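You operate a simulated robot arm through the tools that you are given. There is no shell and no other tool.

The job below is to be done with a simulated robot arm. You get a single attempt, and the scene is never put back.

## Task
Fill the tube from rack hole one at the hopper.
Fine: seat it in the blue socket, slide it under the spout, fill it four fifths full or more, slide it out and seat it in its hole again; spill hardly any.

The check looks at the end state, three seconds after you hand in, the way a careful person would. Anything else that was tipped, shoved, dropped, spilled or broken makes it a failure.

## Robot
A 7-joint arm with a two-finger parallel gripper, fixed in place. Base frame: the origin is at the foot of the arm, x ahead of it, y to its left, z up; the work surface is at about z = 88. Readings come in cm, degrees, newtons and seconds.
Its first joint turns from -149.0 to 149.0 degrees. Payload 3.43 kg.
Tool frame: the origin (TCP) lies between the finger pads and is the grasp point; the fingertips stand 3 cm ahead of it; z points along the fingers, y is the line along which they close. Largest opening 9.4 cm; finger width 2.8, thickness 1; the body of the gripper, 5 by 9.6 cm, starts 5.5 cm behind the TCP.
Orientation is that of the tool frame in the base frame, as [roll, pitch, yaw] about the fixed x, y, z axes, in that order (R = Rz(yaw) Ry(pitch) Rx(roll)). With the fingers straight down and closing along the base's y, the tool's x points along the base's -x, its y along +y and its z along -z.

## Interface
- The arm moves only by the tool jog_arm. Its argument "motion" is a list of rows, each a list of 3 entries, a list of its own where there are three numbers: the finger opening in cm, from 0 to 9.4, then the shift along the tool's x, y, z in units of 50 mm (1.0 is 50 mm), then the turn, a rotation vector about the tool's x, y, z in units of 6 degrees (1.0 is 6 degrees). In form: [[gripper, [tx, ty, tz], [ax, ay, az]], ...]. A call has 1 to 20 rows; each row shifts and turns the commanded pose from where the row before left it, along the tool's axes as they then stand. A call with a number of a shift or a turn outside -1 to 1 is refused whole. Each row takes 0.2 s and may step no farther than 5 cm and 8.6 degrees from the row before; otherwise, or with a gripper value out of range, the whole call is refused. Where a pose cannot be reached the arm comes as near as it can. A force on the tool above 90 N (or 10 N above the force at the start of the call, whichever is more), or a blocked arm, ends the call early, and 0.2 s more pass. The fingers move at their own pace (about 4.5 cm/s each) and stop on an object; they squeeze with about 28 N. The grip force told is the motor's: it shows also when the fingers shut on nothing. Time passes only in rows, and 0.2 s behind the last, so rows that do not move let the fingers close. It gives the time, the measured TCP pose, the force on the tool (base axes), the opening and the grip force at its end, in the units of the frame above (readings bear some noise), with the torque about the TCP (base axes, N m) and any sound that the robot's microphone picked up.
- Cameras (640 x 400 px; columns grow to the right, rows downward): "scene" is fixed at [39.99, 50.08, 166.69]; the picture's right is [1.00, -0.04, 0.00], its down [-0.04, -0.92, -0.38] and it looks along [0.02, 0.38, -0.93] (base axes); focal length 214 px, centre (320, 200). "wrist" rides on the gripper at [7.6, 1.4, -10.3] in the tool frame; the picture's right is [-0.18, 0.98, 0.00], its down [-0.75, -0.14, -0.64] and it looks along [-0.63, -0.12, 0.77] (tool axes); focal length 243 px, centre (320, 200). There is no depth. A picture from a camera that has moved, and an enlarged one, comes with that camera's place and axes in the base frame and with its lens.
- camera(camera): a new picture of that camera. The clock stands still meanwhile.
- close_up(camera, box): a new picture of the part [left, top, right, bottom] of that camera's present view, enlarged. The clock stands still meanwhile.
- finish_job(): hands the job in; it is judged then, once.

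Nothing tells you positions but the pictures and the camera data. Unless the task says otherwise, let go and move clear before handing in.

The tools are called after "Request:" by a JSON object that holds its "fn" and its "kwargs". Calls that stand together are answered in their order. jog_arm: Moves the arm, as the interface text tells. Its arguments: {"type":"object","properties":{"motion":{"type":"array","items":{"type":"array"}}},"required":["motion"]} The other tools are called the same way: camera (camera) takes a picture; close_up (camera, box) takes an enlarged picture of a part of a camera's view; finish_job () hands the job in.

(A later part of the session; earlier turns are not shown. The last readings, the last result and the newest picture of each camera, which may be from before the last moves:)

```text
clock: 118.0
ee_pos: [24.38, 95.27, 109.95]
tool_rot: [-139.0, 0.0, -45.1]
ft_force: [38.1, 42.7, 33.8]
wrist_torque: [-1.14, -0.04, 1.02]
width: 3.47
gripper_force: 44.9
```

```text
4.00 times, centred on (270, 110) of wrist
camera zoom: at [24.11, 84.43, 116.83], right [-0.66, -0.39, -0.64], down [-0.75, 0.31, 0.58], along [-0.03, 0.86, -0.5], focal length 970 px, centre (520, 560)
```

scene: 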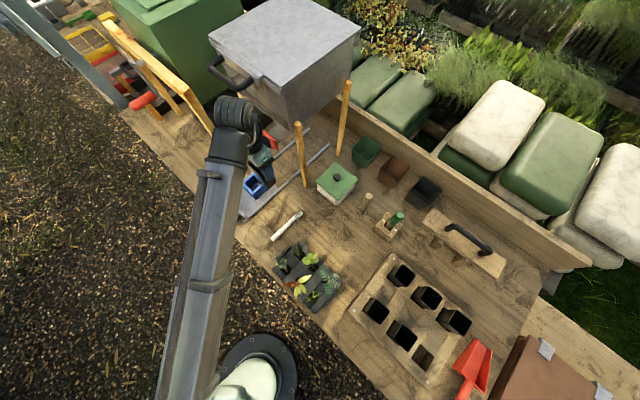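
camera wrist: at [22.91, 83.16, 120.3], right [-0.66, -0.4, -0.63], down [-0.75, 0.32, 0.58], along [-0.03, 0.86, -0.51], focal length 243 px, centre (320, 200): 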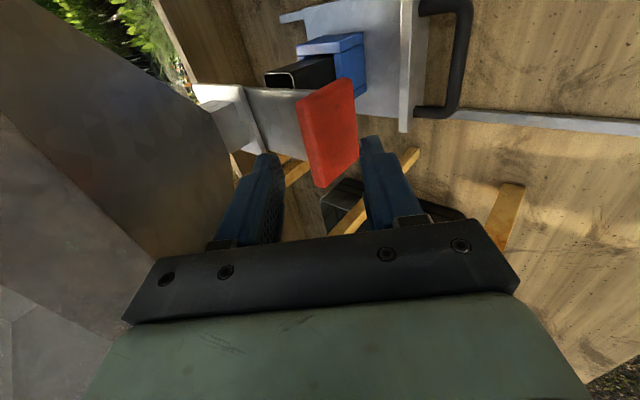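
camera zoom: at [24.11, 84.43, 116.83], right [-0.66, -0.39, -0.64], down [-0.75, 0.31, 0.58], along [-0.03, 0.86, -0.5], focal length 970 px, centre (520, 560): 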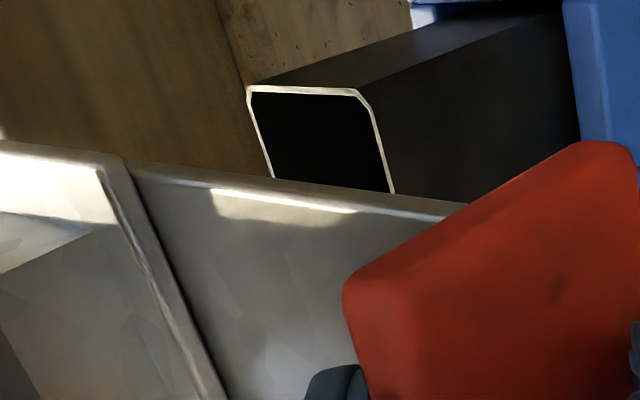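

Request:
{"fn": "close_up", "kwargs": {"camera": "wrist", "box": [190, 80, 270, 160]}}

Request:
{"fn": "close_up", "kwargs": {"camera": "wrist", "box": [150, 60, 300, 200]}}

Request:
{"fn": "camera", "kwargs": {"camera": "wrist"}}

```text
5.00 times, centred on (230, 120) of wrist
camera zoom: at [24.11, 84.43, 116.83], right [-0.66, -0.39, -0.64], down [-0.75, 0.31, 0.58], along [-0.03, 0.86, -0.5], focal length 1213 px, centre (770, 600)
```

zoom: 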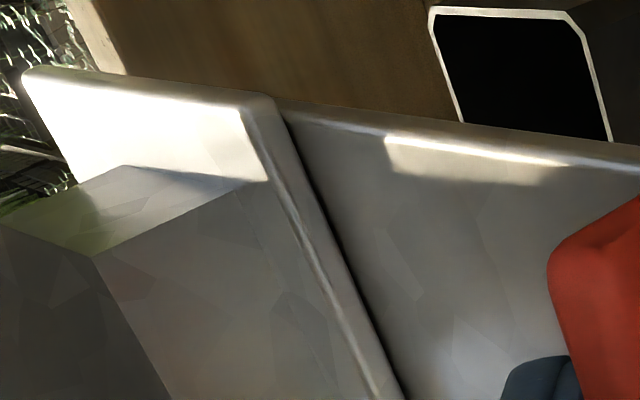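

```text
2.86 times, centred on (225, 130) of wrist
camera zoom: at [24.11, 84.43, 116.83], right [-0.66, -0.39, -0.64], down [-0.75, 0.31, 0.58], along [-0.03, 0.86, -0.5], focal length 693 px, centre (591, 400)
```

zoom: 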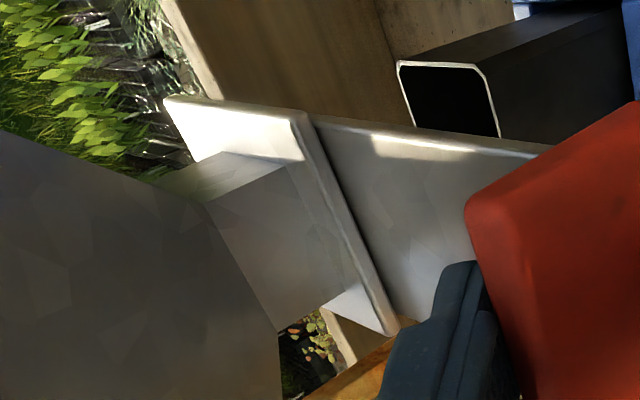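

```text
taken
camera wrist: at [24.11, 84.43, 116.83], right [-0.66, -0.39, -0.64], down [-0.75, 0.31, 0.58], along [-0.03, 0.86, -0.5], focal length 243 px, centre (320, 200)
```

wrist: 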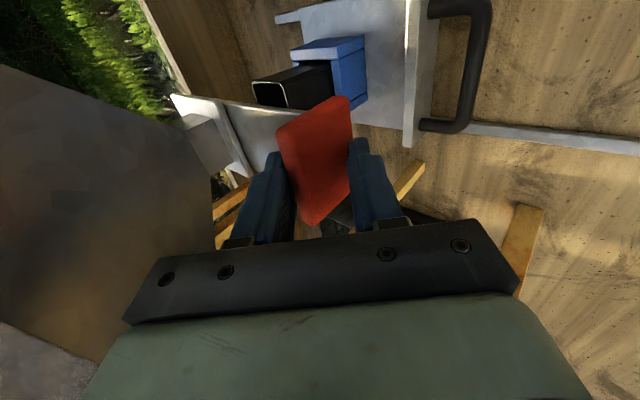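

The gate hasn't moved at ~57 N, and my inclined hook also presses it down (likely binding it). I'll release and instead hook the back of the paddle with one nearly vertical finger (opened wide), so the pull is purely horizontal.

Request:
{"fn": "jog_arm", "kwargs": {"motion": [[2.0, [0, -0.08, 0.064], [0, 0, 0]], [3.5, [0, -0.04, 0.03], [0, 0, 0]], [4.8, [0, 0, 0], [0, 0, 0]], [4.8, [0, 0, 0], [0, 0, 0]], [4.8, [0, 0, -0.2], [0, 0, 0]], [4.8, [0, 0, -0.3], [0, 0, 0]], [4.8, [0, 0, -0.4], [0, 0, 0]], [4.8, [0, 0, -0.3], [0, 0, 0]], [4.8, [0, 0, 0], [0, 0, 0]]]}}

Request:
{"fn": "close_up", "kwargs": {"camera": "scene", "box": [235, 100, 305, 160]}}

Request:
{"fn": "camera", "kwargs": {"camera": "wrist"}}

```text
clock: 120.0
ee_pos: [21.68, 92.63, 114.22]
tool_rot: [-139.9, -0.1, -45.3]
ft_force: [-0.2, -0.8, -0.4]
wrist_torque: [-0.05, 0.08, 0.0]
width: 4.78
gripper_force: 0.1
```

```text
6.67 times, centred on (270, 130) of scene
camera zoom: at [39.99, 50.08, 166.69], right [1.0, -0.04, 0.0], down [-0.04, -0.92, -0.38], along [0.02, 0.38, -0.93], focal length 1430 px, centre (653, 667)
```

zoom: 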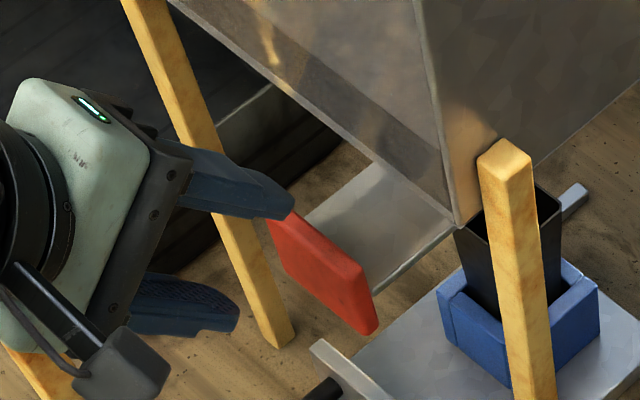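

```text
taken
camera wrist: at [21.51, 81.97, 121.24], right [-0.66, -0.4, -0.63], down [-0.75, 0.32, 0.58], along [-0.03, 0.86, -0.51], focal length 243 px, centre (320, 200)
```

wrist: 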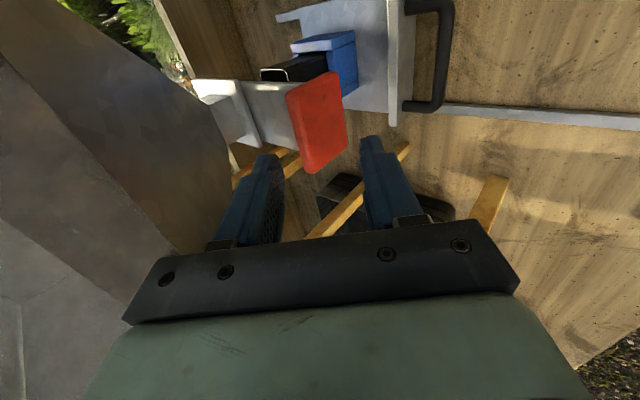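

Request:
{"fn": "jog_arm", "kwargs": {"motion": [[4.8, [0, 0.2, -0.17], [0, 0, 0]], [6.5, [0, 0, 0], [-0.8, 0, 0]], [8.0, [0, 0, 0], [-0.8, 0, 0]], [9.3, [0, 0, 0], [-0.8, 0, 0]], [9.3, [0, 0, 0], [-0.8, 0, 0]], [9.3, [0, 0, 0], [-0.8, 0, 0]], [9.3, [0, 0, 0], [0, 0, 0]], [9.3, [0, 0, 0], [0, 0, 0]]]}}

Request:
{"fn": "camera", "kwargs": {"camera": "wrist"}}

Request:
{"fn": "close_up", "kwargs": {"camera": "scene", "box": [235, 90, 315, 160]}}

```text
clock: 121.8
ee_pos: [20.86, 91.68, 114.49]
tool_rot: [-164.2, -0.1, -45.3]
ft_force: [0.9, 0.3, -0.3]
wrist_torque: [-0.01, 0.0, -0.02]
width: 9.28
gripper_force: 0.1
```

```text
taken
camera wrist: at [23.13, 83.43, 123.87], right [-0.8, -0.53, -0.27], down [-0.56, 0.51, 0.66], along [-0.21, 0.68, -0.7], focal length 243 px, centre (320, 200)
```

wrist: 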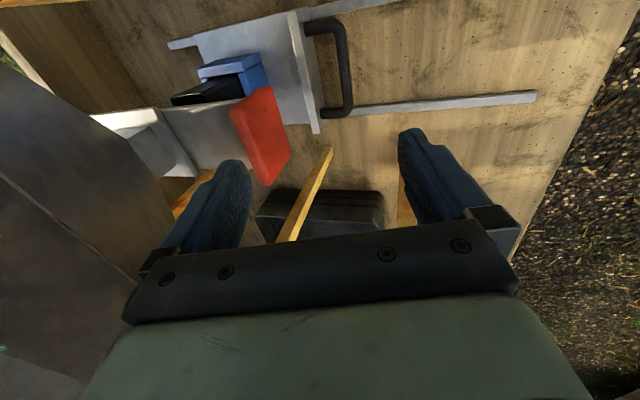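

```text
5.71 times, centred on (275, 125) of scene
camera zoom: at [39.99, 50.08, 166.69], right [1.0, -0.04, 0.0], down [-0.04, -0.92, -0.38], along [0.02, 0.38, -0.93], focal length 1226 px, centre (577, 629)
```

zoom: 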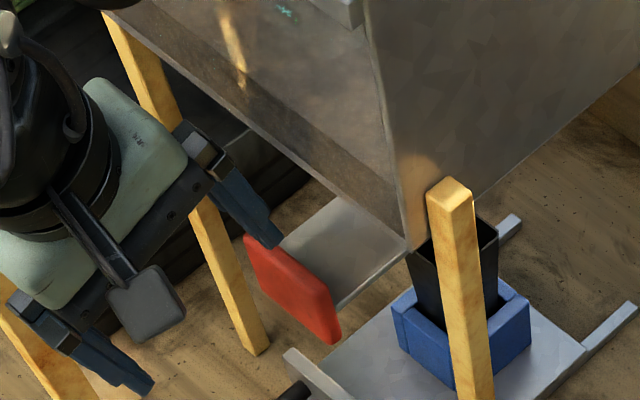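

Request:
{"fn": "close_up", "kwargs": {"camera": "wrist", "box": [170, 70, 330, 200]}}

```text
3.08 times, centred on (250, 135) of wrist
camera zoom: at [23.13, 83.43, 123.87], right [-0.8, -0.53, -0.27], down [-0.56, 0.51, 0.66], along [-0.21, 0.68, -0.7], focal length 746 px, centre (535, 400)
```

zoom: 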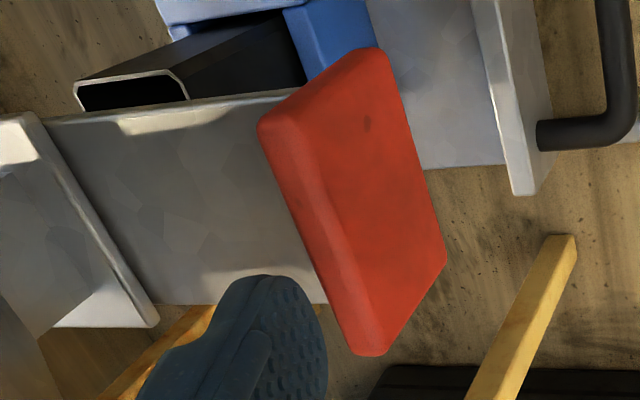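

Request:
{"fn": "jog_arm", "kwargs": {"motion": [[9.3, [0, -0.19, 0], [0, 0, 0]], [9.3, [0, -0.19, 0], [0, 0, 0]], [9.3, [0, 0, 0.2], [0, 0, 0]], [9.3, [0, 0, 0.25], [0, 0, 0]], [9.3, [0, 0, 0.2], [0, 0, 0]], [9.3, [0, 0, 0], [0, 0, 0]]]}}

Request:
{"fn": "close_up", "kwargs": {"camera": "wrist", "box": [170, 70, 330, 200]}}

Request:
{"fn": "close_up", "kwargs": {"camera": "scene", "box": [240, 100, 300, 155]}}

```text
clock: 123.2
ee_pos: [22.77, 93.67, 111.9]
tool_rot: [-164.2, 0.0, -45.3]
ft_force: [0.3, 0.6, -0.4]
wrist_torque: [0.02, -0.01, 0.02]
width: 9.29
gripper_force: 0.0
```

```text
3.08 times, centred on (250, 135) of wrist
camera zoom: at [25.12, 85.35, 121.27], right [-0.8, -0.53, -0.27], down [-0.56, 0.51, 0.66], along [-0.21, 0.68, -0.7], focal length 746 px, centre (535, 400)
```

zoom: 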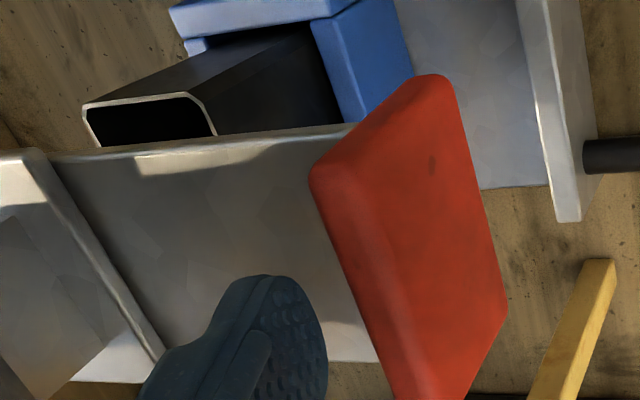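

```text
7.27 times, centred on (270, 128) of scene
camera zoom: at [39.99, 50.08, 166.69], right [1.0, -0.04, 0.0], down [-0.04, -0.92, -0.38], along [0.02, 0.38, -0.93], focal length 1560 px, centre (684, 727)
```

zoom: 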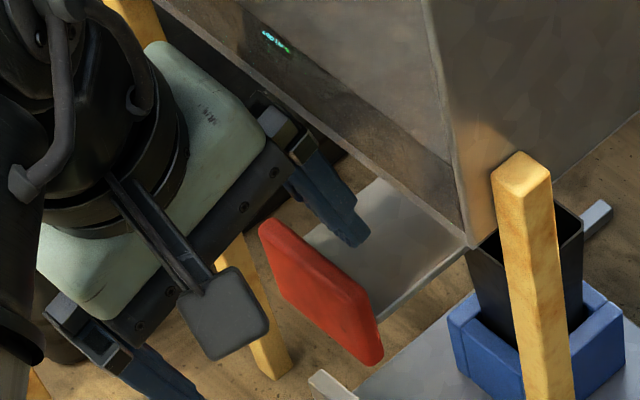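

Request:
{"fn": "jog_arm", "kwargs": {"motion": [[9.3, [0, 0, 0.1], [0, 0, 0]], [9.3, [0, 0, 0.1], [0, 0, 0]], [9.3, [0, 0, 0.06], [0, 0, 0]], [9.3, [0, 0, 0], [0, 0, 0]]]}}

Request:
{"fn": "close_up", "kwargs": {"camera": "wrist", "box": [190, 90, 310, 190]}}

Request:
{"fn": "close_up", "kwargs": {"camera": "scene", "box": [250, 110, 295, 150]}}

```text
clock: 124.2
ee_pos: [22.96, 93.84, 110.51]
tool_rot: [-163.9, 0.0, -45.3]
ft_force: [-0.4, -0.3, 0.5]
wrist_torque: [0.0, -0.01, -0.01]
width: 9.3
gripper_force: 0.1
```

```text
4.00 times, centred on (250, 140) of wrist
camera zoom: at [25.33, 85.69, 120.04], right [-0.8, -0.53, -0.27], down [-0.56, 0.51, 0.66], along [-0.21, 0.68, -0.7], focal length 970 px, centre (600, 440)
```

zoom: 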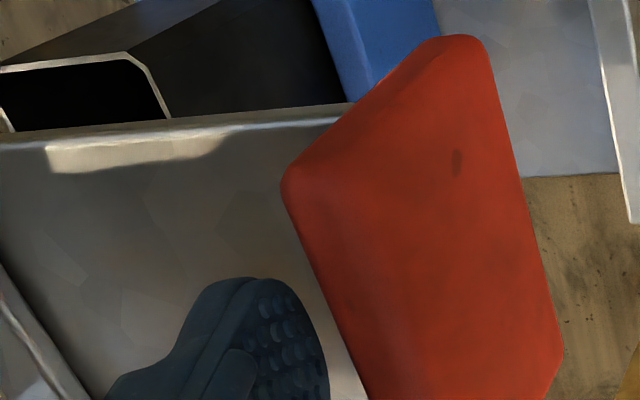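

```text
10.00 times, centred on (272, 130) of scene
camera zoom: at [39.99, 50.08, 166.69], right [1.0, -0.04, 0.0], down [-0.04, -0.92, -0.38], along [0.02, 0.38, -0.93], focal length 2145 px, centre (795, 900)
```

zoom: 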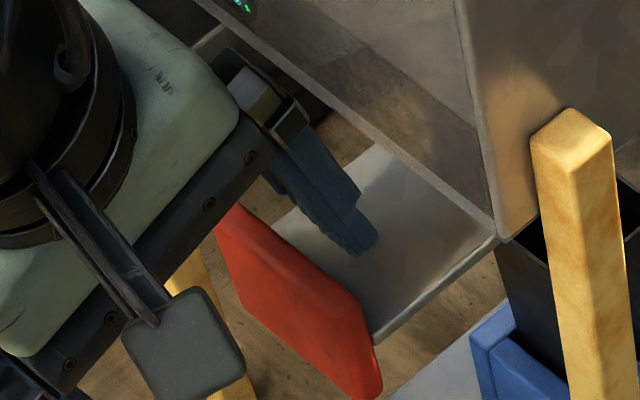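

The finger is behind the paddle's lip with no contact forces. Pulling straight back now in small steps.

Request:
{"fn": "jog_arm", "kwargs": {"motion": [[9.3, [0, 0.077, -0.0218], [0, 0, 0]], [9.3, [0, 0.077, -0.0218], [0, 0, 0]], [9.3, [0, 0.077, -0.0218], [0, 0, 0]]]}}

Request:
{"fn": "close_up", "kwargs": {"camera": "scene", "box": [250, 110, 295, 150]}}

Request:
{"fn": "close_up", "kwargs": {"camera": "wrist", "box": [190, 90, 310, 190]}}

```text
clock: 125.0
ee_pos: [22.24, 93.24, 110.64]
tool_rot: [-163.9, 0.0, -45.4]
ft_force: [6.5, 6.8, -0.7]
wrist_torque: [0.01, 0.05, 0.15]
width: 9.4
gripper_force: 0.7
```

```text
10.00 times, centred on (272, 130) of scene
camera zoom: at [39.99, 50.08, 166.69], right [1.0, -0.04, 0.0], down [-0.04, -0.92, -0.38], along [0.02, 0.38, -0.93], focal length 2145 px, centre (795, 900)
```

zoom: 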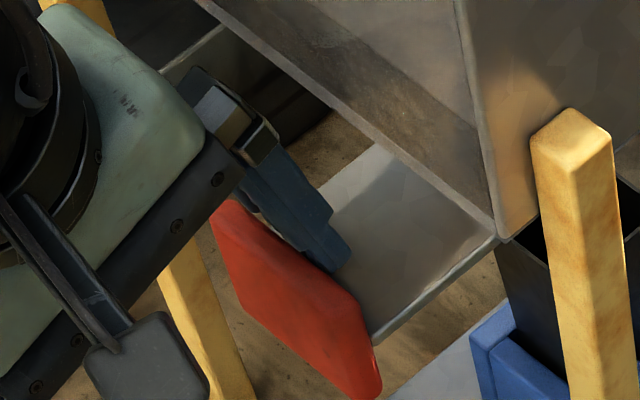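

```text
4.00 times, centred on (250, 140) of wrist
camera zoom: at [24.44, 84.95, 120.04], right [-0.8, -0.53, -0.27], down [-0.56, 0.51, 0.66], along [-0.21, 0.68, -0.7], focal length 970 px, centre (600, 440)
```

zoom: 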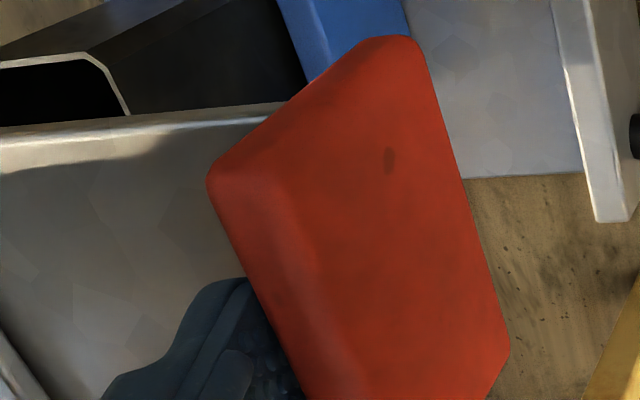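

Contact made (9 N, no vertical load). Continuing the horizontal pull.

Request:
{"fn": "jog_arm", "kwargs": {"motion": [[9.3, [0, 0.0577, -0.0163], [0, 0, 0]], [9.3, [0, 0.0577, -0.0163], [0, 0, 0]]]}}

Request:
{"fn": "close_up", "kwargs": {"camera": "scene", "box": [250, 110, 295, 150]}}

```text
clock: 125.6
ee_pos: [22.09, 93.09, 110.65]
tool_rot: [-163.5, 0.1, -45.3]
ft_force: [33.3, 36.9, 1.1]
wrist_torque: [-0.37, -0.41, 0.68]
width: 9.42
gripper_force: 0.8
```

```text
10.00 times, centred on (272, 130) of scene
camera zoom: at [39.99, 50.08, 166.69], right [1.0, -0.04, 0.0], down [-0.04, -0.92, -0.38], along [0.02, 0.38, -0.93], focal length 2145 px, centre (795, 900)
```

zoom: 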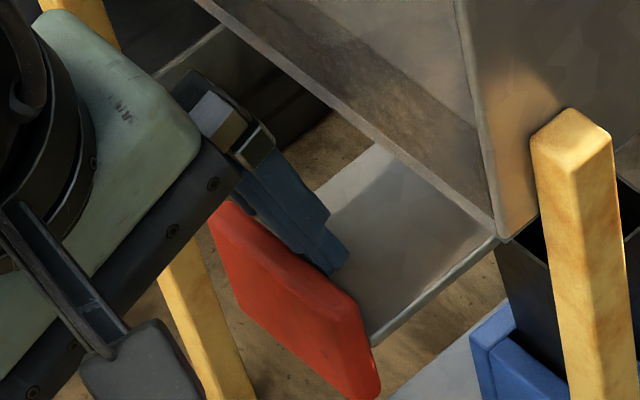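

Request:
{"fn": "jog_arm", "kwargs": {"motion": [[9.3, [0, 0.0577, -0.0163], [0, 0, 0]], [9.3, [0, 0, 0], [0, 0, 0]]]}}

Request:
{"fn": "close_up", "kwargs": {"camera": "scene", "box": [250, 110, 295, 150]}}

```text
clock: 126.2
ee_pos: [22.07, 93.06, 110.57]
tool_rot: [-162.9, 0.3, -45.2]
ft_force: [48.3, 58.1, 3.4]
wrist_torque: [-0.31, -0.27, 1.33]
width: 9.42
gripper_force: 0.5
```

```text
10.00 times, centred on (272, 130) of scene
camera zoom: at [39.99, 50.08, 166.69], right [1.0, -0.04, 0.0], down [-0.04, -0.92, -0.38], along [0.02, 0.38, -0.93], focal length 2145 px, centre (795, 900)
```

zoom: 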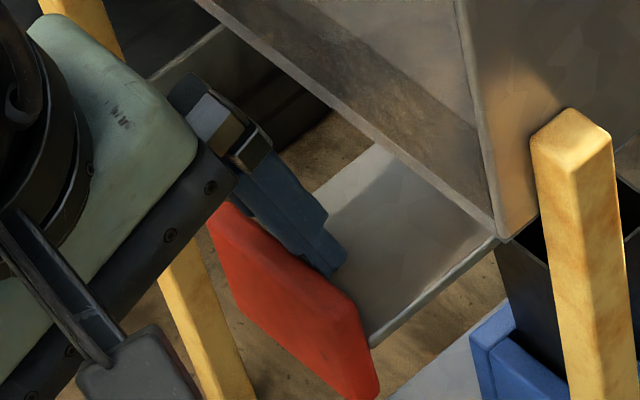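

At 75 N of pure horizontal pull the gate is rigid — this is clearly its end stop, so it must move the other way (or be interlocked). I'll unhook and try a gentle push on its front instead.

Request:
{"fn": "jog_arm", "kwargs": {"motion": [[9.3, [0, -0.08, 0.0218], [0, 0, 0]], [9.3, [0, -0.08, 0.0218], [0, 0, 0]], [9.3, [0, -0.1, 0.0], [0, 0, 0]], [9.3, [0, 0, -0.2], [0, 0, 0]], [9.3, [0, 0, -0.3], [0, 0, 0]], [9.3, [0, 0, -0.3], [0, 0, 0]], [9.3, [0, 0.3, -0.2], [0, 0, 0]], [9.3, [0, 0.5, -0.1], [0, 0, 0]], [9.3, [0, 0.5, -0.1], [0, 0, 0]], [9.3, [0, 0.5, 0], [0, 0, 0]], [9.3, [0, 0.3, 0], [0, 0, 0]], [9.3, [0, 0, 0], [0, 0, 0]]]}}

Request:
{"fn": "camera", "kwargs": {"camera": "wrist"}}

Request:
{"fn": "close_up", "kwargs": {"camera": "scene", "box": [235, 100, 305, 160]}}

```text
clock: 128.8
ee_pos: [14.07, 84.93, 113.63]
tool_rot: [-164.0, 0.0, -45.3]
ft_force: [0.1, -0.1, -0.4]
wrist_torque: [0.0, 0.01, -0.01]
width: 9.31
gripper_force: 0.1
```

```text
taken
camera wrist: at [16.38, 76.7, 123.11], right [-0.8, -0.53, -0.27], down [-0.56, 0.51, 0.66], along [-0.21, 0.68, -0.7], focal length 243 px, centre (320, 200)
```

wrist: 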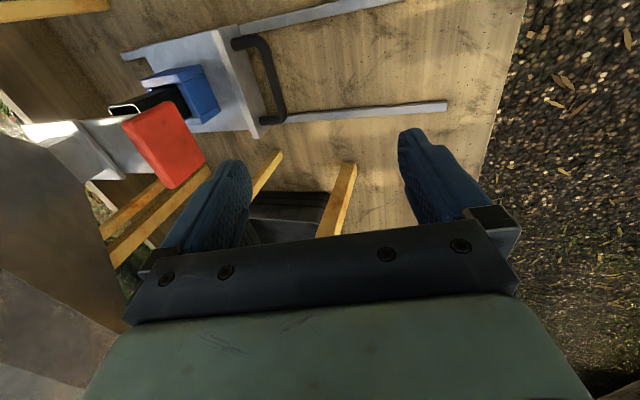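

```text
6.67 times, centred on (270, 130) of scene
camera zoom: at [39.99, 50.08, 166.69], right [1.0, -0.04, 0.0], down [-0.04, -0.92, -0.38], along [0.02, 0.38, -0.93], focal length 1430 px, centre (653, 667)
```

zoom: 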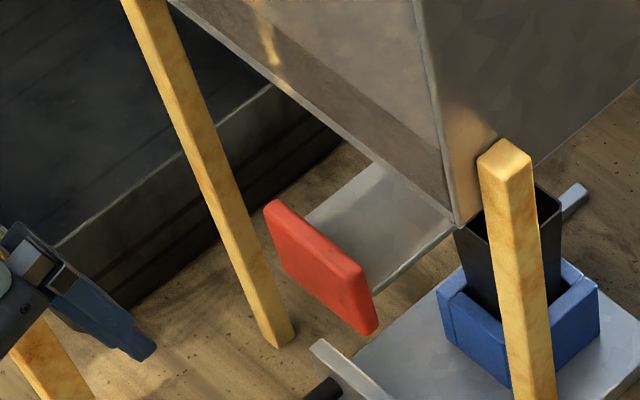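

Now set up a push: fingers closed, 40° tilt, approaching the paddle's centre from the front (this pose lets the wrist camera watch the tube mouth).

Request:
{"fn": "jog_arm", "kwargs": {"motion": [[5, [0, 0, 0], [0.8, 0, 0]], [2, [0, 0, 0], [0.8, 0, 0]], [0, [0, 0, 0], [0.8, 0, 0]], [0, [0, 0, 0], [0.8, 0, 0]], [0, [0, 0, 0], [0.8, 0, 0]], [0, [0, -0.29, 0.5], [0, 0, 0]], [0, [0, -0.29, 0.5], [0, 0, 0]], [0, [0, -0.29, 0.5], [0, 0, 0]], [0, [0, -0.2, 0.35], [0, 0, 0]], [0, [0, 0, 0], [0, 0, 0]], [0, [0, 0, 0], [0, 0, 0]]]}}

Request:
{"fn": "camera", "kwargs": {"camera": "wrist"}}

Request:
{"fn": "close_up", "kwargs": {"camera": "scene", "box": [235, 100, 305, 160]}}

```text
clock: 131.2
ee_pos: [21.1, 92.07, 110.08]
tool_rot: [-140.0, 0.0, -45.4]
ft_force: [0.0, -0.4, -0.1]
wrist_torque: [-0.03, 0.01, -0.01]
width: 0.02
gripper_force: 28.4
```

```text
taken
camera wrist: at [20.81, 81.37, 116.96], right [-0.66, -0.4, -0.63], down [-0.75, 0.32, 0.58], along [-0.03, 0.86, -0.51], focal length 243 px, centre (320, 200)
```

wrist: 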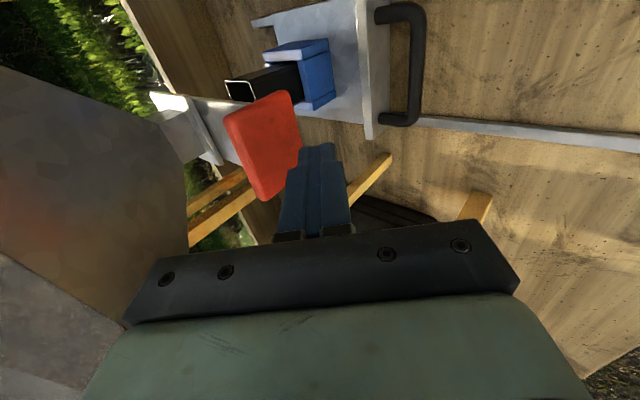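

```text
6.67 times, centred on (270, 130) of scene
camera zoom: at [39.99, 50.08, 166.69], right [1.0, -0.04, 0.0], down [-0.04, -0.92, -0.38], along [0.02, 0.38, -0.93], focal length 1430 px, centre (653, 667)
```

zoom: 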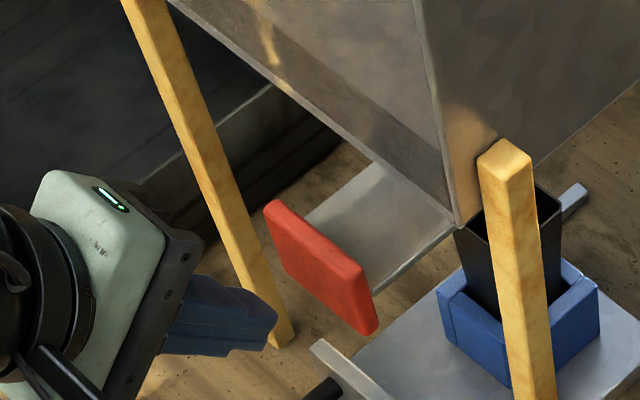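

Request:
{"fn": "jog_arm", "kwargs": {"motion": [[0, [0, 0.03, 0.04], [0, 0, 0]], [0, [0, -0.13, 0.109], [0, 0, 0]], [0, [0, -0.13, 0.109], [0, 0, 0]], [0, [0, -0.13, 0.109], [0, 0, 0]], [0, [0, 0, 0], [0, 0, 0]]]}}

Request:
{"fn": "close_up", "kwargs": {"camera": "wrist", "box": [200, 60, 360, 180]}}

```text
clock: 132.4
ee_pos: [23.08, 93.83, 109.63]
tool_rot: [-140.0, 0.0, -45.3]
ft_force: [-1.9, -0.5, 1.0]
wrist_torque: [-0.02, 0.02, 0.03]
width: 0.0
gripper_force: 27.7
```

```text
3.33 times, centred on (280, 120) of wrist
camera zoom: at [22.84, 83.2, 116.66], right [-0.66, -0.4, -0.63], down [-0.75, 0.32, 0.58], along [-0.03, 0.86, -0.51], focal length 809 px, centre (453, 467)
```

zoom: 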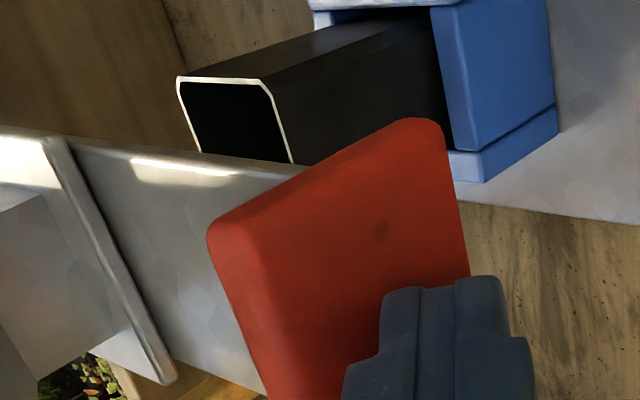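

Request:
{"fn": "jog_arm", "kwargs": {"motion": [[0, [0, -0.046, 0.0386], [0, 0, 0]], [0, [0, -0.046, 0.0386], [0, 0, 0]]]}}

Request:
{"fn": "close_up", "kwargs": {"camera": "wrist", "box": [200, 60, 360, 180]}}

```text
clock: 133.0
ee_pos: [23.43, 94.35, 109.75]
tool_rot: [-140.1, 0.0, -45.3]
ft_force: [-2.3, -1.6, 0.2]
wrist_torque: [0.02, 0.02, 0.08]
width: 0.0
gripper_force: 27.9
```

```text
3.33 times, centred on (280, 120) of wrist
camera zoom: at [23.29, 83.64, 116.64], right [-0.66, -0.4, -0.63], down [-0.75, 0.32, 0.58], along [-0.03, 0.86, -0.51], focal length 809 px, centre (453, 467)
```

zoom: 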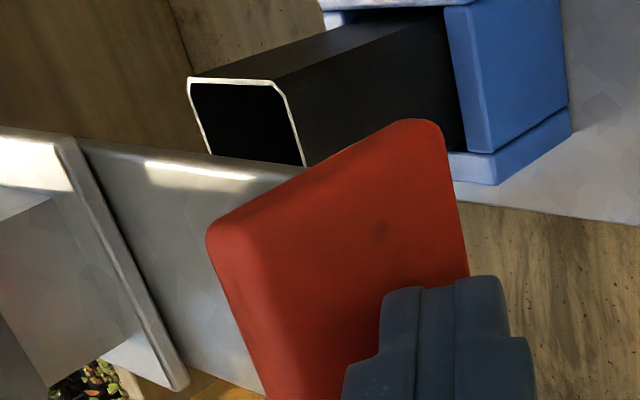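

The paddle moves inward easily (~3 N) — so the gate opens by pushing in. Continuing in small steps while watching the tube mouth.

Request:
{"fn": "jog_arm", "kwargs": {"motion": [[0, [0, -0.0766, 0.0643], [0, 0, 0]]]}}

Request:
{"fn": "close_up", "kwargs": {"camera": "wrist", "box": [200, 60, 360, 180]}}

Request:
{"fn": "close_up", "kwargs": {"camera": "scene", "box": [255, 110, 315, 160]}}

```text
clock: 133.4
ee_pos: [23.83, 94.63, 109.73]
tool_rot: [-140.0, -0.1, -45.3]
ft_force: [-2.8, -1.8, -2.0]
wrist_torque: [-0.06, 0.03, 0.06]
width: 0.0
gripper_force: 27.7
```

```text
3.33 times, centred on (280, 120) of wrist
camera zoom: at [23.59, 83.94, 116.65], right [-0.67, -0.4, -0.63], down [-0.75, 0.32, 0.58], along [-0.03, 0.86, -0.51], focal length 809 px, centre (453, 467)
```

zoom: 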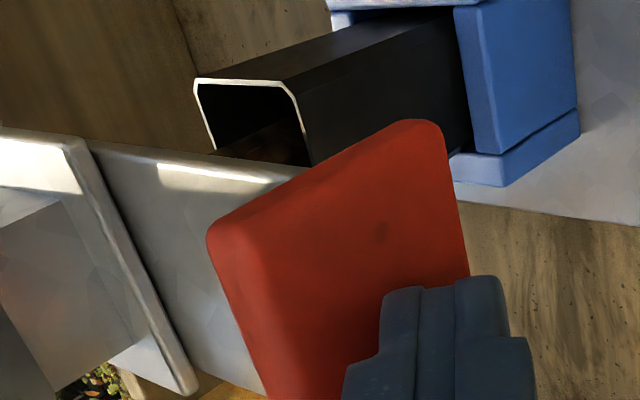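

```text
8.00 times, centred on (285, 135) of scene
camera zoom: at [39.99, 50.08, 166.69], right [1.0, -0.04, 0.0], down [-0.04, -0.92, -0.38], along [0.02, 0.38, -0.93], focal length 1716 px, centre (600, 720)
```

zoom: 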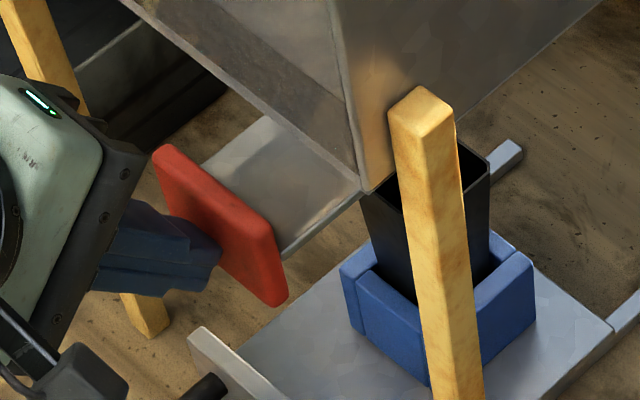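

Request:
{"fn": "close_up", "kwargs": {"camera": "wrist", "box": [240, 75, 285, 105]}}

Request:
{"fn": "close_up", "kwargs": {"camera": "scene", "box": [298, 125, 320, 142]}}

```text
13.33 times, centred on (262, 90) of wrist
camera zoom: at [23.59, 83.94, 116.65], right [-0.67, -0.4, -0.63], down [-0.75, 0.32, 0.58], along [-0.03, 0.86, -0.51], focal length 3235 px, centre (1087, 1667)
```

zoom: 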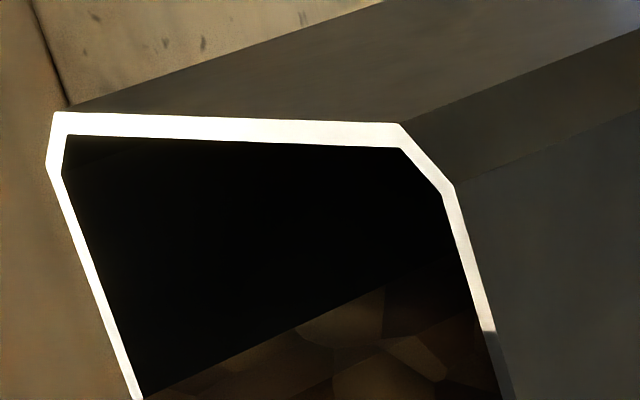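

```text
16.00 times, centred on (309, 134) of scene
camera zoom: at [39.99, 50.08, 166.69], right [1.0, -0.04, 0.0], down [-0.04, -0.92, -0.38], along [0.02, 0.38, -0.93], focal length 3432 px, centre (496, 1264)
```

zoom: 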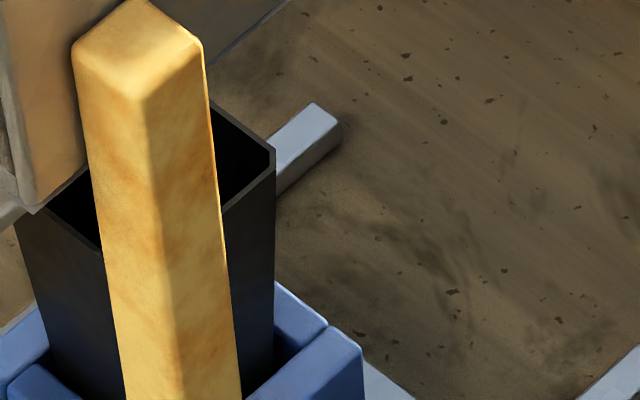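

Soil is streaming into the tube now. I'll hold this small opening and watch the level in short time steps.

Request:
{"fn": "jog_arm", "kwargs": {"motion": [[0, [0, 0, 0], [0, 0, 0]]]}}

Request:
{"fn": "close_up", "kwargs": {"camera": "wrist", "box": [240, 75, 285, 105]}}

Request:
{"fn": "close_up", "kwargs": {"camera": "scene", "box": [290, 120, 325, 145]}}

```text
clock: 133.8
ee_pos: [23.7, 94.52, 109.72]
tool_rot: [-140.1, 0.1, -45.3]
ft_force: [-3.0, -1.6, -2.7]
wrist_torque: [-0.08, 0.11, 0.06]
width: 0.01
gripper_force: 28.2
```

```text
13.33 times, centred on (262, 90) of wrist
camera zoom: at [23.61, 83.94, 116.67], right [-0.66, -0.4, -0.63], down [-0.75, 0.32, 0.58], along [-0.03, 0.86, -0.51], focal length 3235 px, centre (1087, 1667)
```

zoom: 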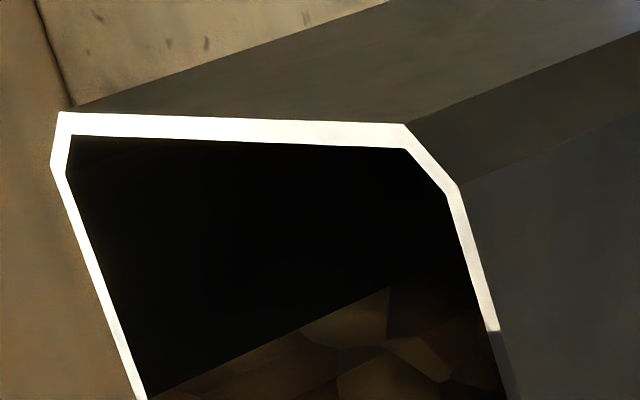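

```text
16.00 times, centred on (308, 132) of scene
camera zoom: at [39.99, 50.08, 166.69], right [1.0, -0.04, 0.0], down [-0.04, -0.92, -0.38], along [0.02, 0.38, -0.93], focal length 3432 px, centre (520, 1280)
```

zoom: 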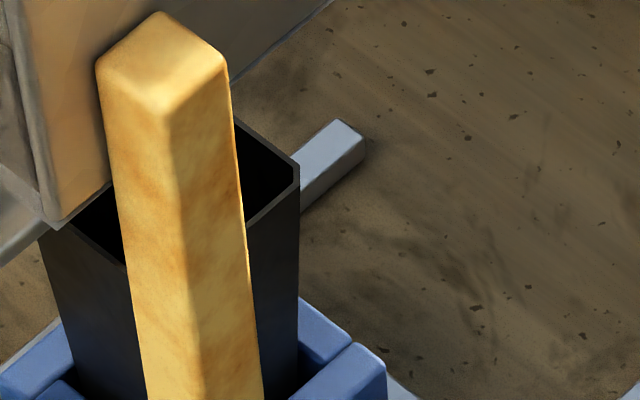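

Request:
{"fn": "jog_arm", "kwargs": {"motion": [[0, [0, 0, 0], [0, 0, 0]], [0, [0, 0, 0], [0, 0, 0]]]}}

Request:
{"fn": "close_up", "kwargs": {"camera": "wrist", "box": [235, 70, 290, 110]}}

Request:
{"fn": "camera", "kwargs": {"camera": "wrist"}}

```text
clock: 134.4
ee_pos: [23.8, 94.62, 109.81]
tool_rot: [-140.0, -0.1, -45.2]
ft_force: [-1.1, -0.4, -1.7]
wrist_torque: [-0.06, 0.09, 0.06]
width: 0.0
gripper_force: 28.2
```

```text
10.00 times, centred on (262, 90) of wrist
camera zoom: at [23.61, 83.93, 116.69], right [-0.66, -0.4, -0.63], down [-0.75, 0.32, 0.58], along [-0.03, 0.86, -0.51], focal length 2426 px, centre (895, 1300)
```

zoom: 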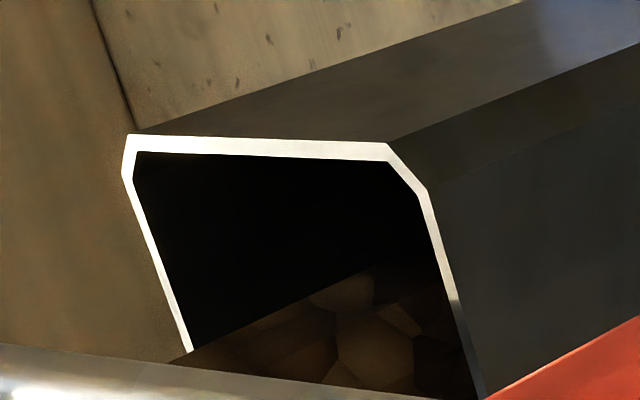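

```text
taken
camera wrist: at [23.61, 83.93, 116.69], right [-0.66, -0.4, -0.63], down [-0.75, 0.32, 0.58], along [-0.03, 0.86, -0.51], focal length 243 px, centre (320, 200)
```

wrist: 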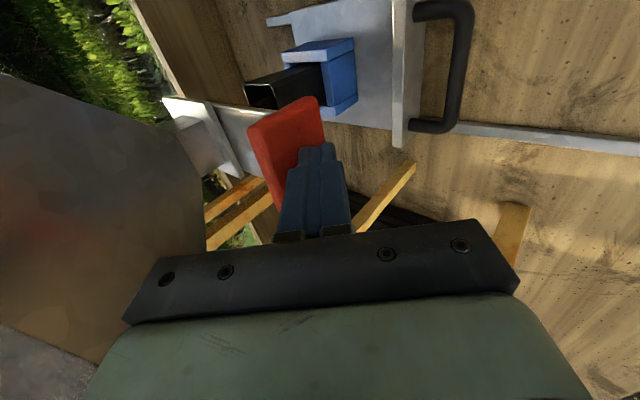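

Request:
{"fn": "jog_arm", "kwargs": {"motion": [[0, [0, 0, 0], [0, 0, 0]], [0, [0, 0, 0], [0, 0, 0]]]}}

Request:
{"fn": "close_up", "kwargs": {"camera": "wrist", "box": [235, 70, 290, 110]}}

Request:
{"fn": "close_up", "kwargs": {"camera": "scene", "box": [270, 115, 330, 160]}}

```text
clock: 135.0
ee_pos: [23.85, 94.65, 109.86]
tool_rot: [-140.0, 0.0, -45.3]
ft_force: [-1.9, -2.1, -0.4]
wrist_torque: [-0.03, 0.03, 0.09]
width: 0.0
gripper_force: 27.9
```

```text
10.00 times, centred on (262, 90) of wrist
camera zoom: at [23.61, 83.93, 116.7], right [-0.66, -0.4, -0.63], down [-0.75, 0.32, 0.58], along [-0.03, 0.86, -0.51], focal length 2426 px, centre (895, 1300)
```

zoom: 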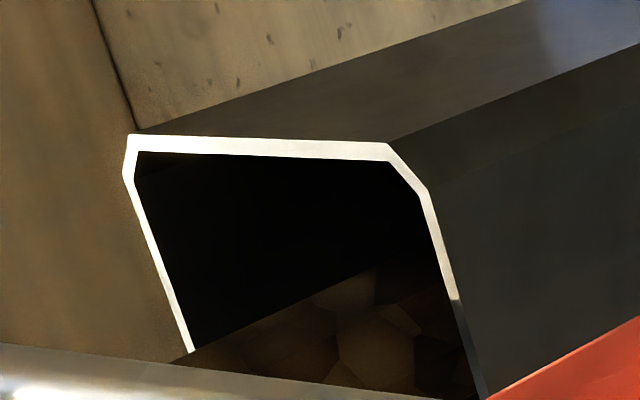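

```text
8.89 times, centred on (300, 138) of scene
camera zoom: at [39.99, 50.08, 166.69], right [1.0, -0.04, 0.0], down [-0.04, -0.92, -0.38], along [0.02, 0.38, -0.93], focal length 1906 px, centre (498, 756)
```

zoom: 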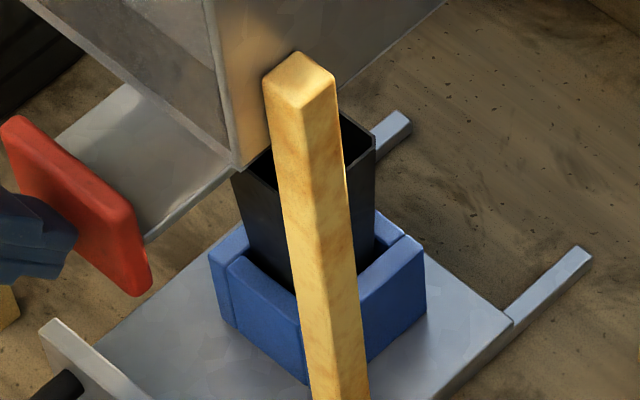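

Request:
{"fn": "jog_arm", "kwargs": {"motion": [[0, [0, 0, 0], [0, 0, 0]], [0, [0, 0, 0], [0, 0, 0]], [0, [0, 0, 0], [0, 0, 0]], [0, [0, 0, 0], [0, 0, 0]]]}}

Request:
{"fn": "close_up", "kwargs": {"camera": "wrist", "box": [235, 70, 290, 110]}}

Request:
{"fn": "close_up", "kwargs": {"camera": "scene", "box": [290, 120, 325, 145]}}

```text
clock: 136.0
ee_pos: [23.76, 94.69, 109.78]
tool_rot: [-140.0, 0.0, -45.2]
ft_force: [-1.0, -1.9, -0.1]
wrist_torque: [-0.01, 0.02, 0.05]
width: 0.0
gripper_force: 27.9
```

```text
10.00 times, centred on (262, 90) of wrist
camera zoom: at [23.61, 83.92, 116.69], right [-0.66, -0.4, -0.63], down [-0.75, 0.32, 0.58], along [-0.03, 0.86, -0.51], focal length 2426 px, centre (895, 1300)
```

zoom: 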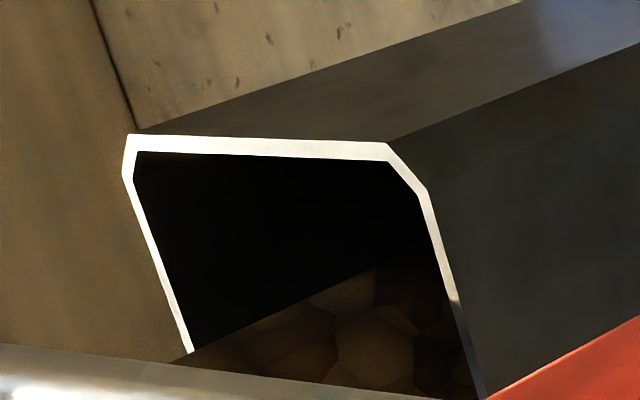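

```text
16.00 times, centred on (308, 132) of scene
camera zoom: at [39.99, 50.08, 166.69], right [1.0, -0.04, 0.0], down [-0.04, -0.92, -0.38], along [0.02, 0.38, -0.93], focal length 3432 px, centre (520, 1280)
```

zoom: 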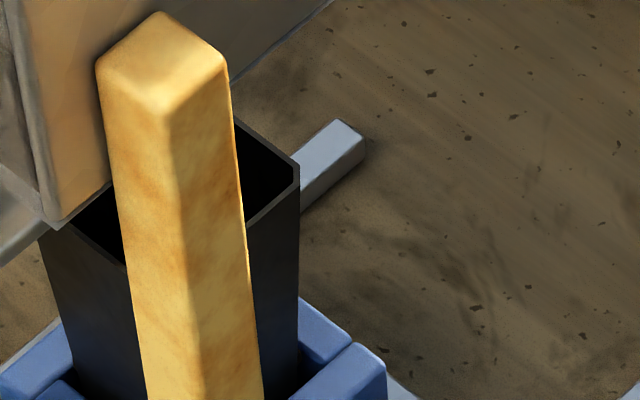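

Request:
{"fn": "jog_arm", "kwargs": {"motion": [[0, [0, 0, 0], [0, 0, 0]], [0, [0, 0, 0], [0, 0, 0]], [0, [0, 0, 0], [0, 0, 0]], [0, [0, 0, 0], [0, 0, 0]], [0, [0, 0, 0], [0, 0, 0]], [0, [0, 0, 0], [0, 0, 0]], [0, [0, 0, 0], [0, 0, 0]], [0, [0, 0, 0], [0, 0, 0]], [0, [0, 0, 0], [0, 0, 0]]]}}

Request:
{"fn": "close_up", "kwargs": {"camera": "wrist", "box": [235, 70, 290, 110]}}

Request:
{"fn": "close_up", "kwargs": {"camera": "scene", "box": [290, 120, 325, 145]}}

```text
clock: 138.0
ee_pos: [23.88, 94.6, 109.72]
tool_rot: [-140.0, 0.1, -45.4]
ft_force: [-2.0, -1.6, 0.2]
wrist_torque: [-0.02, 0.03, 0.01]
width: 0.0
gripper_force: 28.1
```

```text
10.00 times, centred on (262, 90) of wrist
camera zoom: at [23.61, 83.93, 116.69], right [-0.66, -0.4, -0.63], down [-0.75, 0.32, 0.58], along [-0.03, 0.86, -0.51], focal length 2426 px, centre (895, 1300)
```

zoom: 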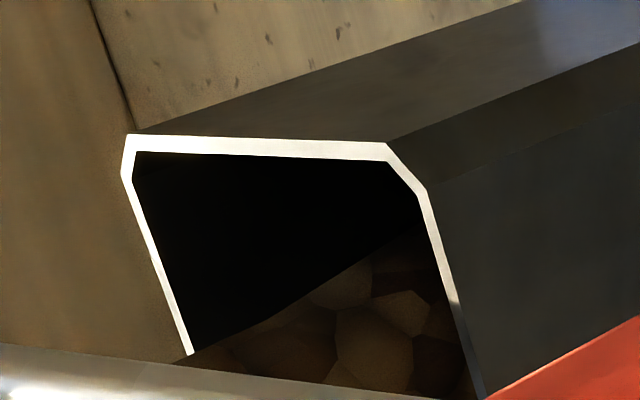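

```text
16.00 times, centred on (308, 132) of scene
camera zoom: at [39.99, 50.08, 166.69], right [1.0, -0.04, 0.0], down [-0.04, -0.92, -0.38], along [0.02, 0.38, -0.93], focal length 3432 px, centre (520, 1280)
```

zoom: 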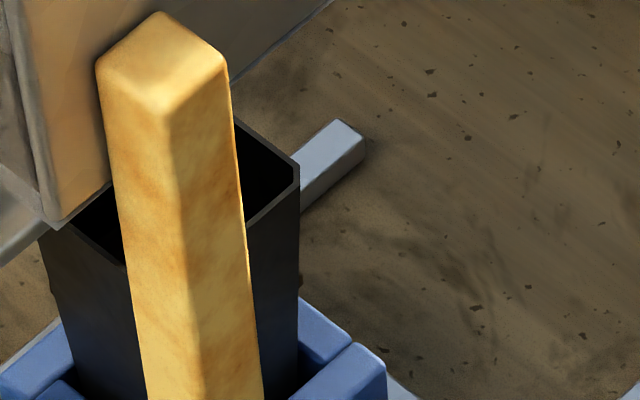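

Request:
{"fn": "close_up", "kwargs": {"camera": "scene", "box": [286, 132, 312, 152]}}

Request:
{"fn": "close_up", "kwargs": {"camera": "wrist", "box": [230, 20, 380, 130]}}

Request:
{"fn": "close_up", "kwargs": {"camera": "wrist", "box": [270, 60, 340, 115]}}

```text
16.00 times, centred on (299, 142) of scene
camera zoom: at [39.99, 50.08, 166.69], right [1.0, -0.04, 0.0], down [-0.04, -0.92, -0.38], along [0.02, 0.38, -0.93], focal length 3432 px, centre (656, 1128)
```

zoom: 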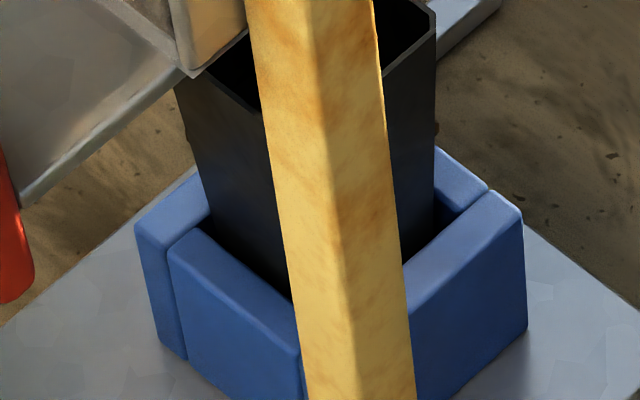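

```text
3.64 times, centred on (305, 75) of wrist
camera zoom: at [23.61, 83.93, 116.69], right [-0.66, -0.4, -0.63], down [-0.75, 0.32, 0.58], along [-0.03, 0.86, -0.51], focal length 882 px, centre (374, 654)
```

zoom: 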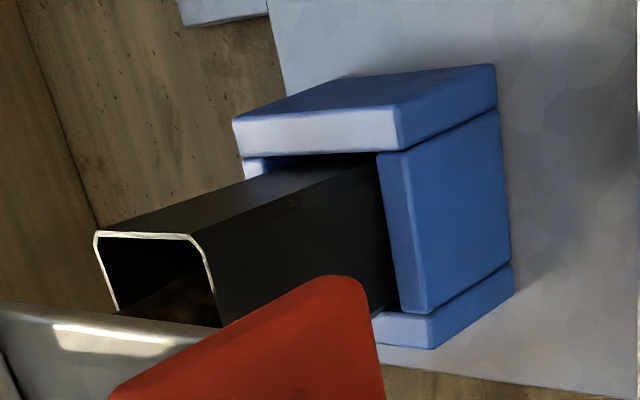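

```text
7.27 times, centred on (305, 88) of wrist
camera zoom: at [23.61, 83.93, 116.69], right [-0.66, -0.4, -0.63], down [-0.75, 0.32, 0.58], along [-0.03, 0.86, -0.51], focal length 1764 px, centre (429, 1018)
```

zoom: 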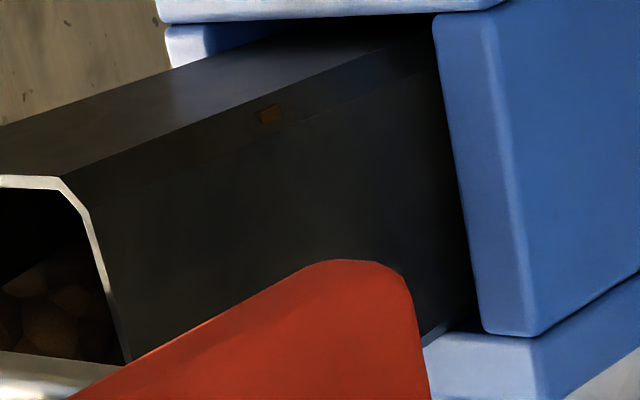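

The soil level shows up (a soil corner is visible at the tube's chamfer ≈3.2 cm below the rim) — filling at roughly 24 cm³/s. I'll continue in short steps and stop at about 0.8 cm below the rim.

Request:
{"fn": "jog_arm", "kwargs": {"motion": [[0, [0, 0, 0], [0, 0, 0]], [0, [0, 0, 0], [0, 0, 0]]]}}

Request:
{"fn": "close_up", "kwargs": {"camera": "wrist", "box": [235, 65, 320, 115]}}

Request:
{"fn": "close_up", "kwargs": {"camera": "scene", "box": [286, 127, 318, 152]}}

```text
clock: 138.6
ee_pos: [23.76, 94.7, 109.77]
tool_rot: [-140.0, 0.0, -45.4]
ft_force: [-1.8, -0.7, -0.2]
wrist_torque: [-0.02, 0.07, 0.01]
width: 0.01
gripper_force: 28.0
```

```text
7.53 times, centred on (278, 90) of wrist
camera zoom: at [23.61, 83.93, 116.69], right [-0.66, -0.4, -0.63], down [-0.75, 0.32, 0.58], along [-0.03, 0.86, -0.51], focal length 1827 px, centre (640, 1028)
```

zoom: 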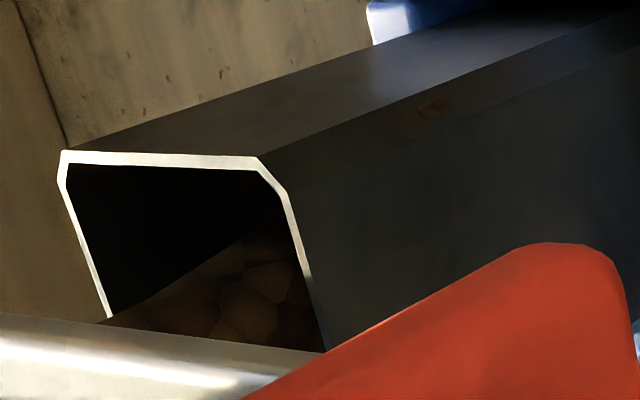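

```text
16.00 times, centred on (302, 140) of scene
camera zoom: at [39.99, 50.08, 166.69], right [1.0, -0.04, 0.0], down [-0.04, -0.92, -0.38], along [0.02, 0.38, -0.93], focal length 3432 px, centre (608, 1168)
```

zoom: 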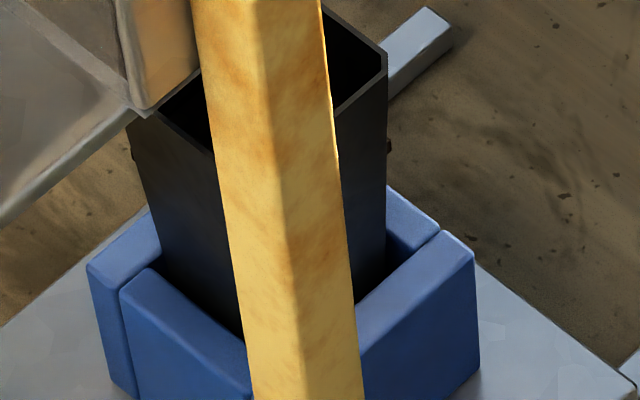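

Level now ≈3.3 cm below the rim, rising ≈1.3 cm/s. Another 1.0 s, then check.

Request:
{"fn": "jog_arm", "kwargs": {"motion": [[0, [0, 0, 0], [0, 0, 0]], [0, [0, 0, 0], [0, 0, 0]], [0, [0, 0, 0], [0, 0, 0]], [0, [0, 0, 0], [0, 0, 0]]]}}

Request:
{"fn": "close_up", "kwargs": {"camera": "wrist", "box": [235, 65, 320, 115]}}

Request:
{"fn": "close_up", "kwargs": {"camera": "scene", "box": [286, 127, 318, 152]}}

```text
clock: 139.6
ee_pos: [23.88, 94.67, 109.74]
tool_rot: [-140.0, -0.1, -45.3]
ft_force: [-2.0, -0.9, -0.5]
wrist_torque: [-0.03, 0.03, 0.06]
width: 0.0
gripper_force: 27.5
```

```text
7.53 times, centred on (278, 90) of wrist
camera zoom: at [23.61, 83.93, 116.69], right [-0.66, -0.4, -0.63], down [-0.75, 0.32, 0.58], along [-0.03, 0.86, -0.51], focal length 1827 px, centre (640, 1028)
```

zoom: 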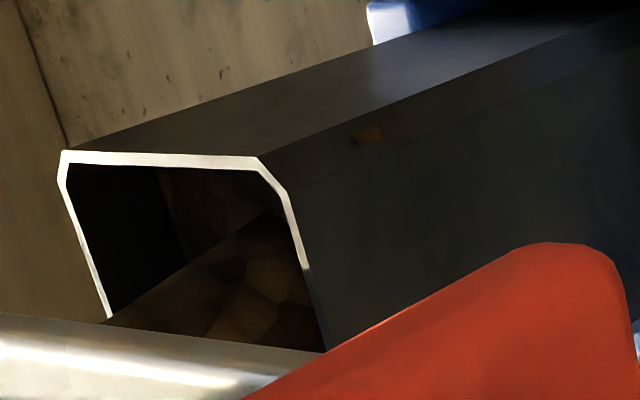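

```text
16.00 times, centred on (302, 140) of scene
camera zoom: at [39.99, 50.08, 166.69], right [1.0, -0.04, 0.0], down [-0.04, -0.92, -0.38], along [0.02, 0.38, -0.93], focal length 3432 px, centre (608, 1168)
```

zoom: 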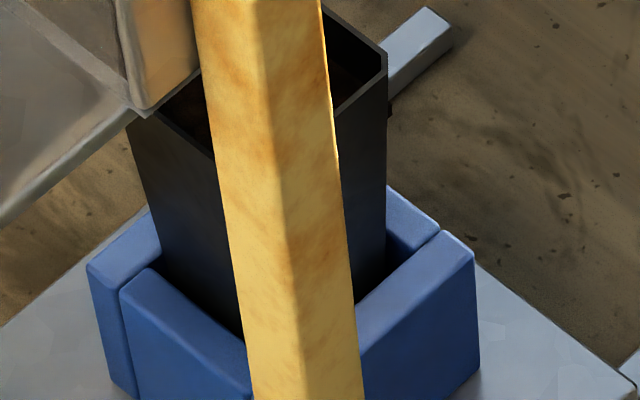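

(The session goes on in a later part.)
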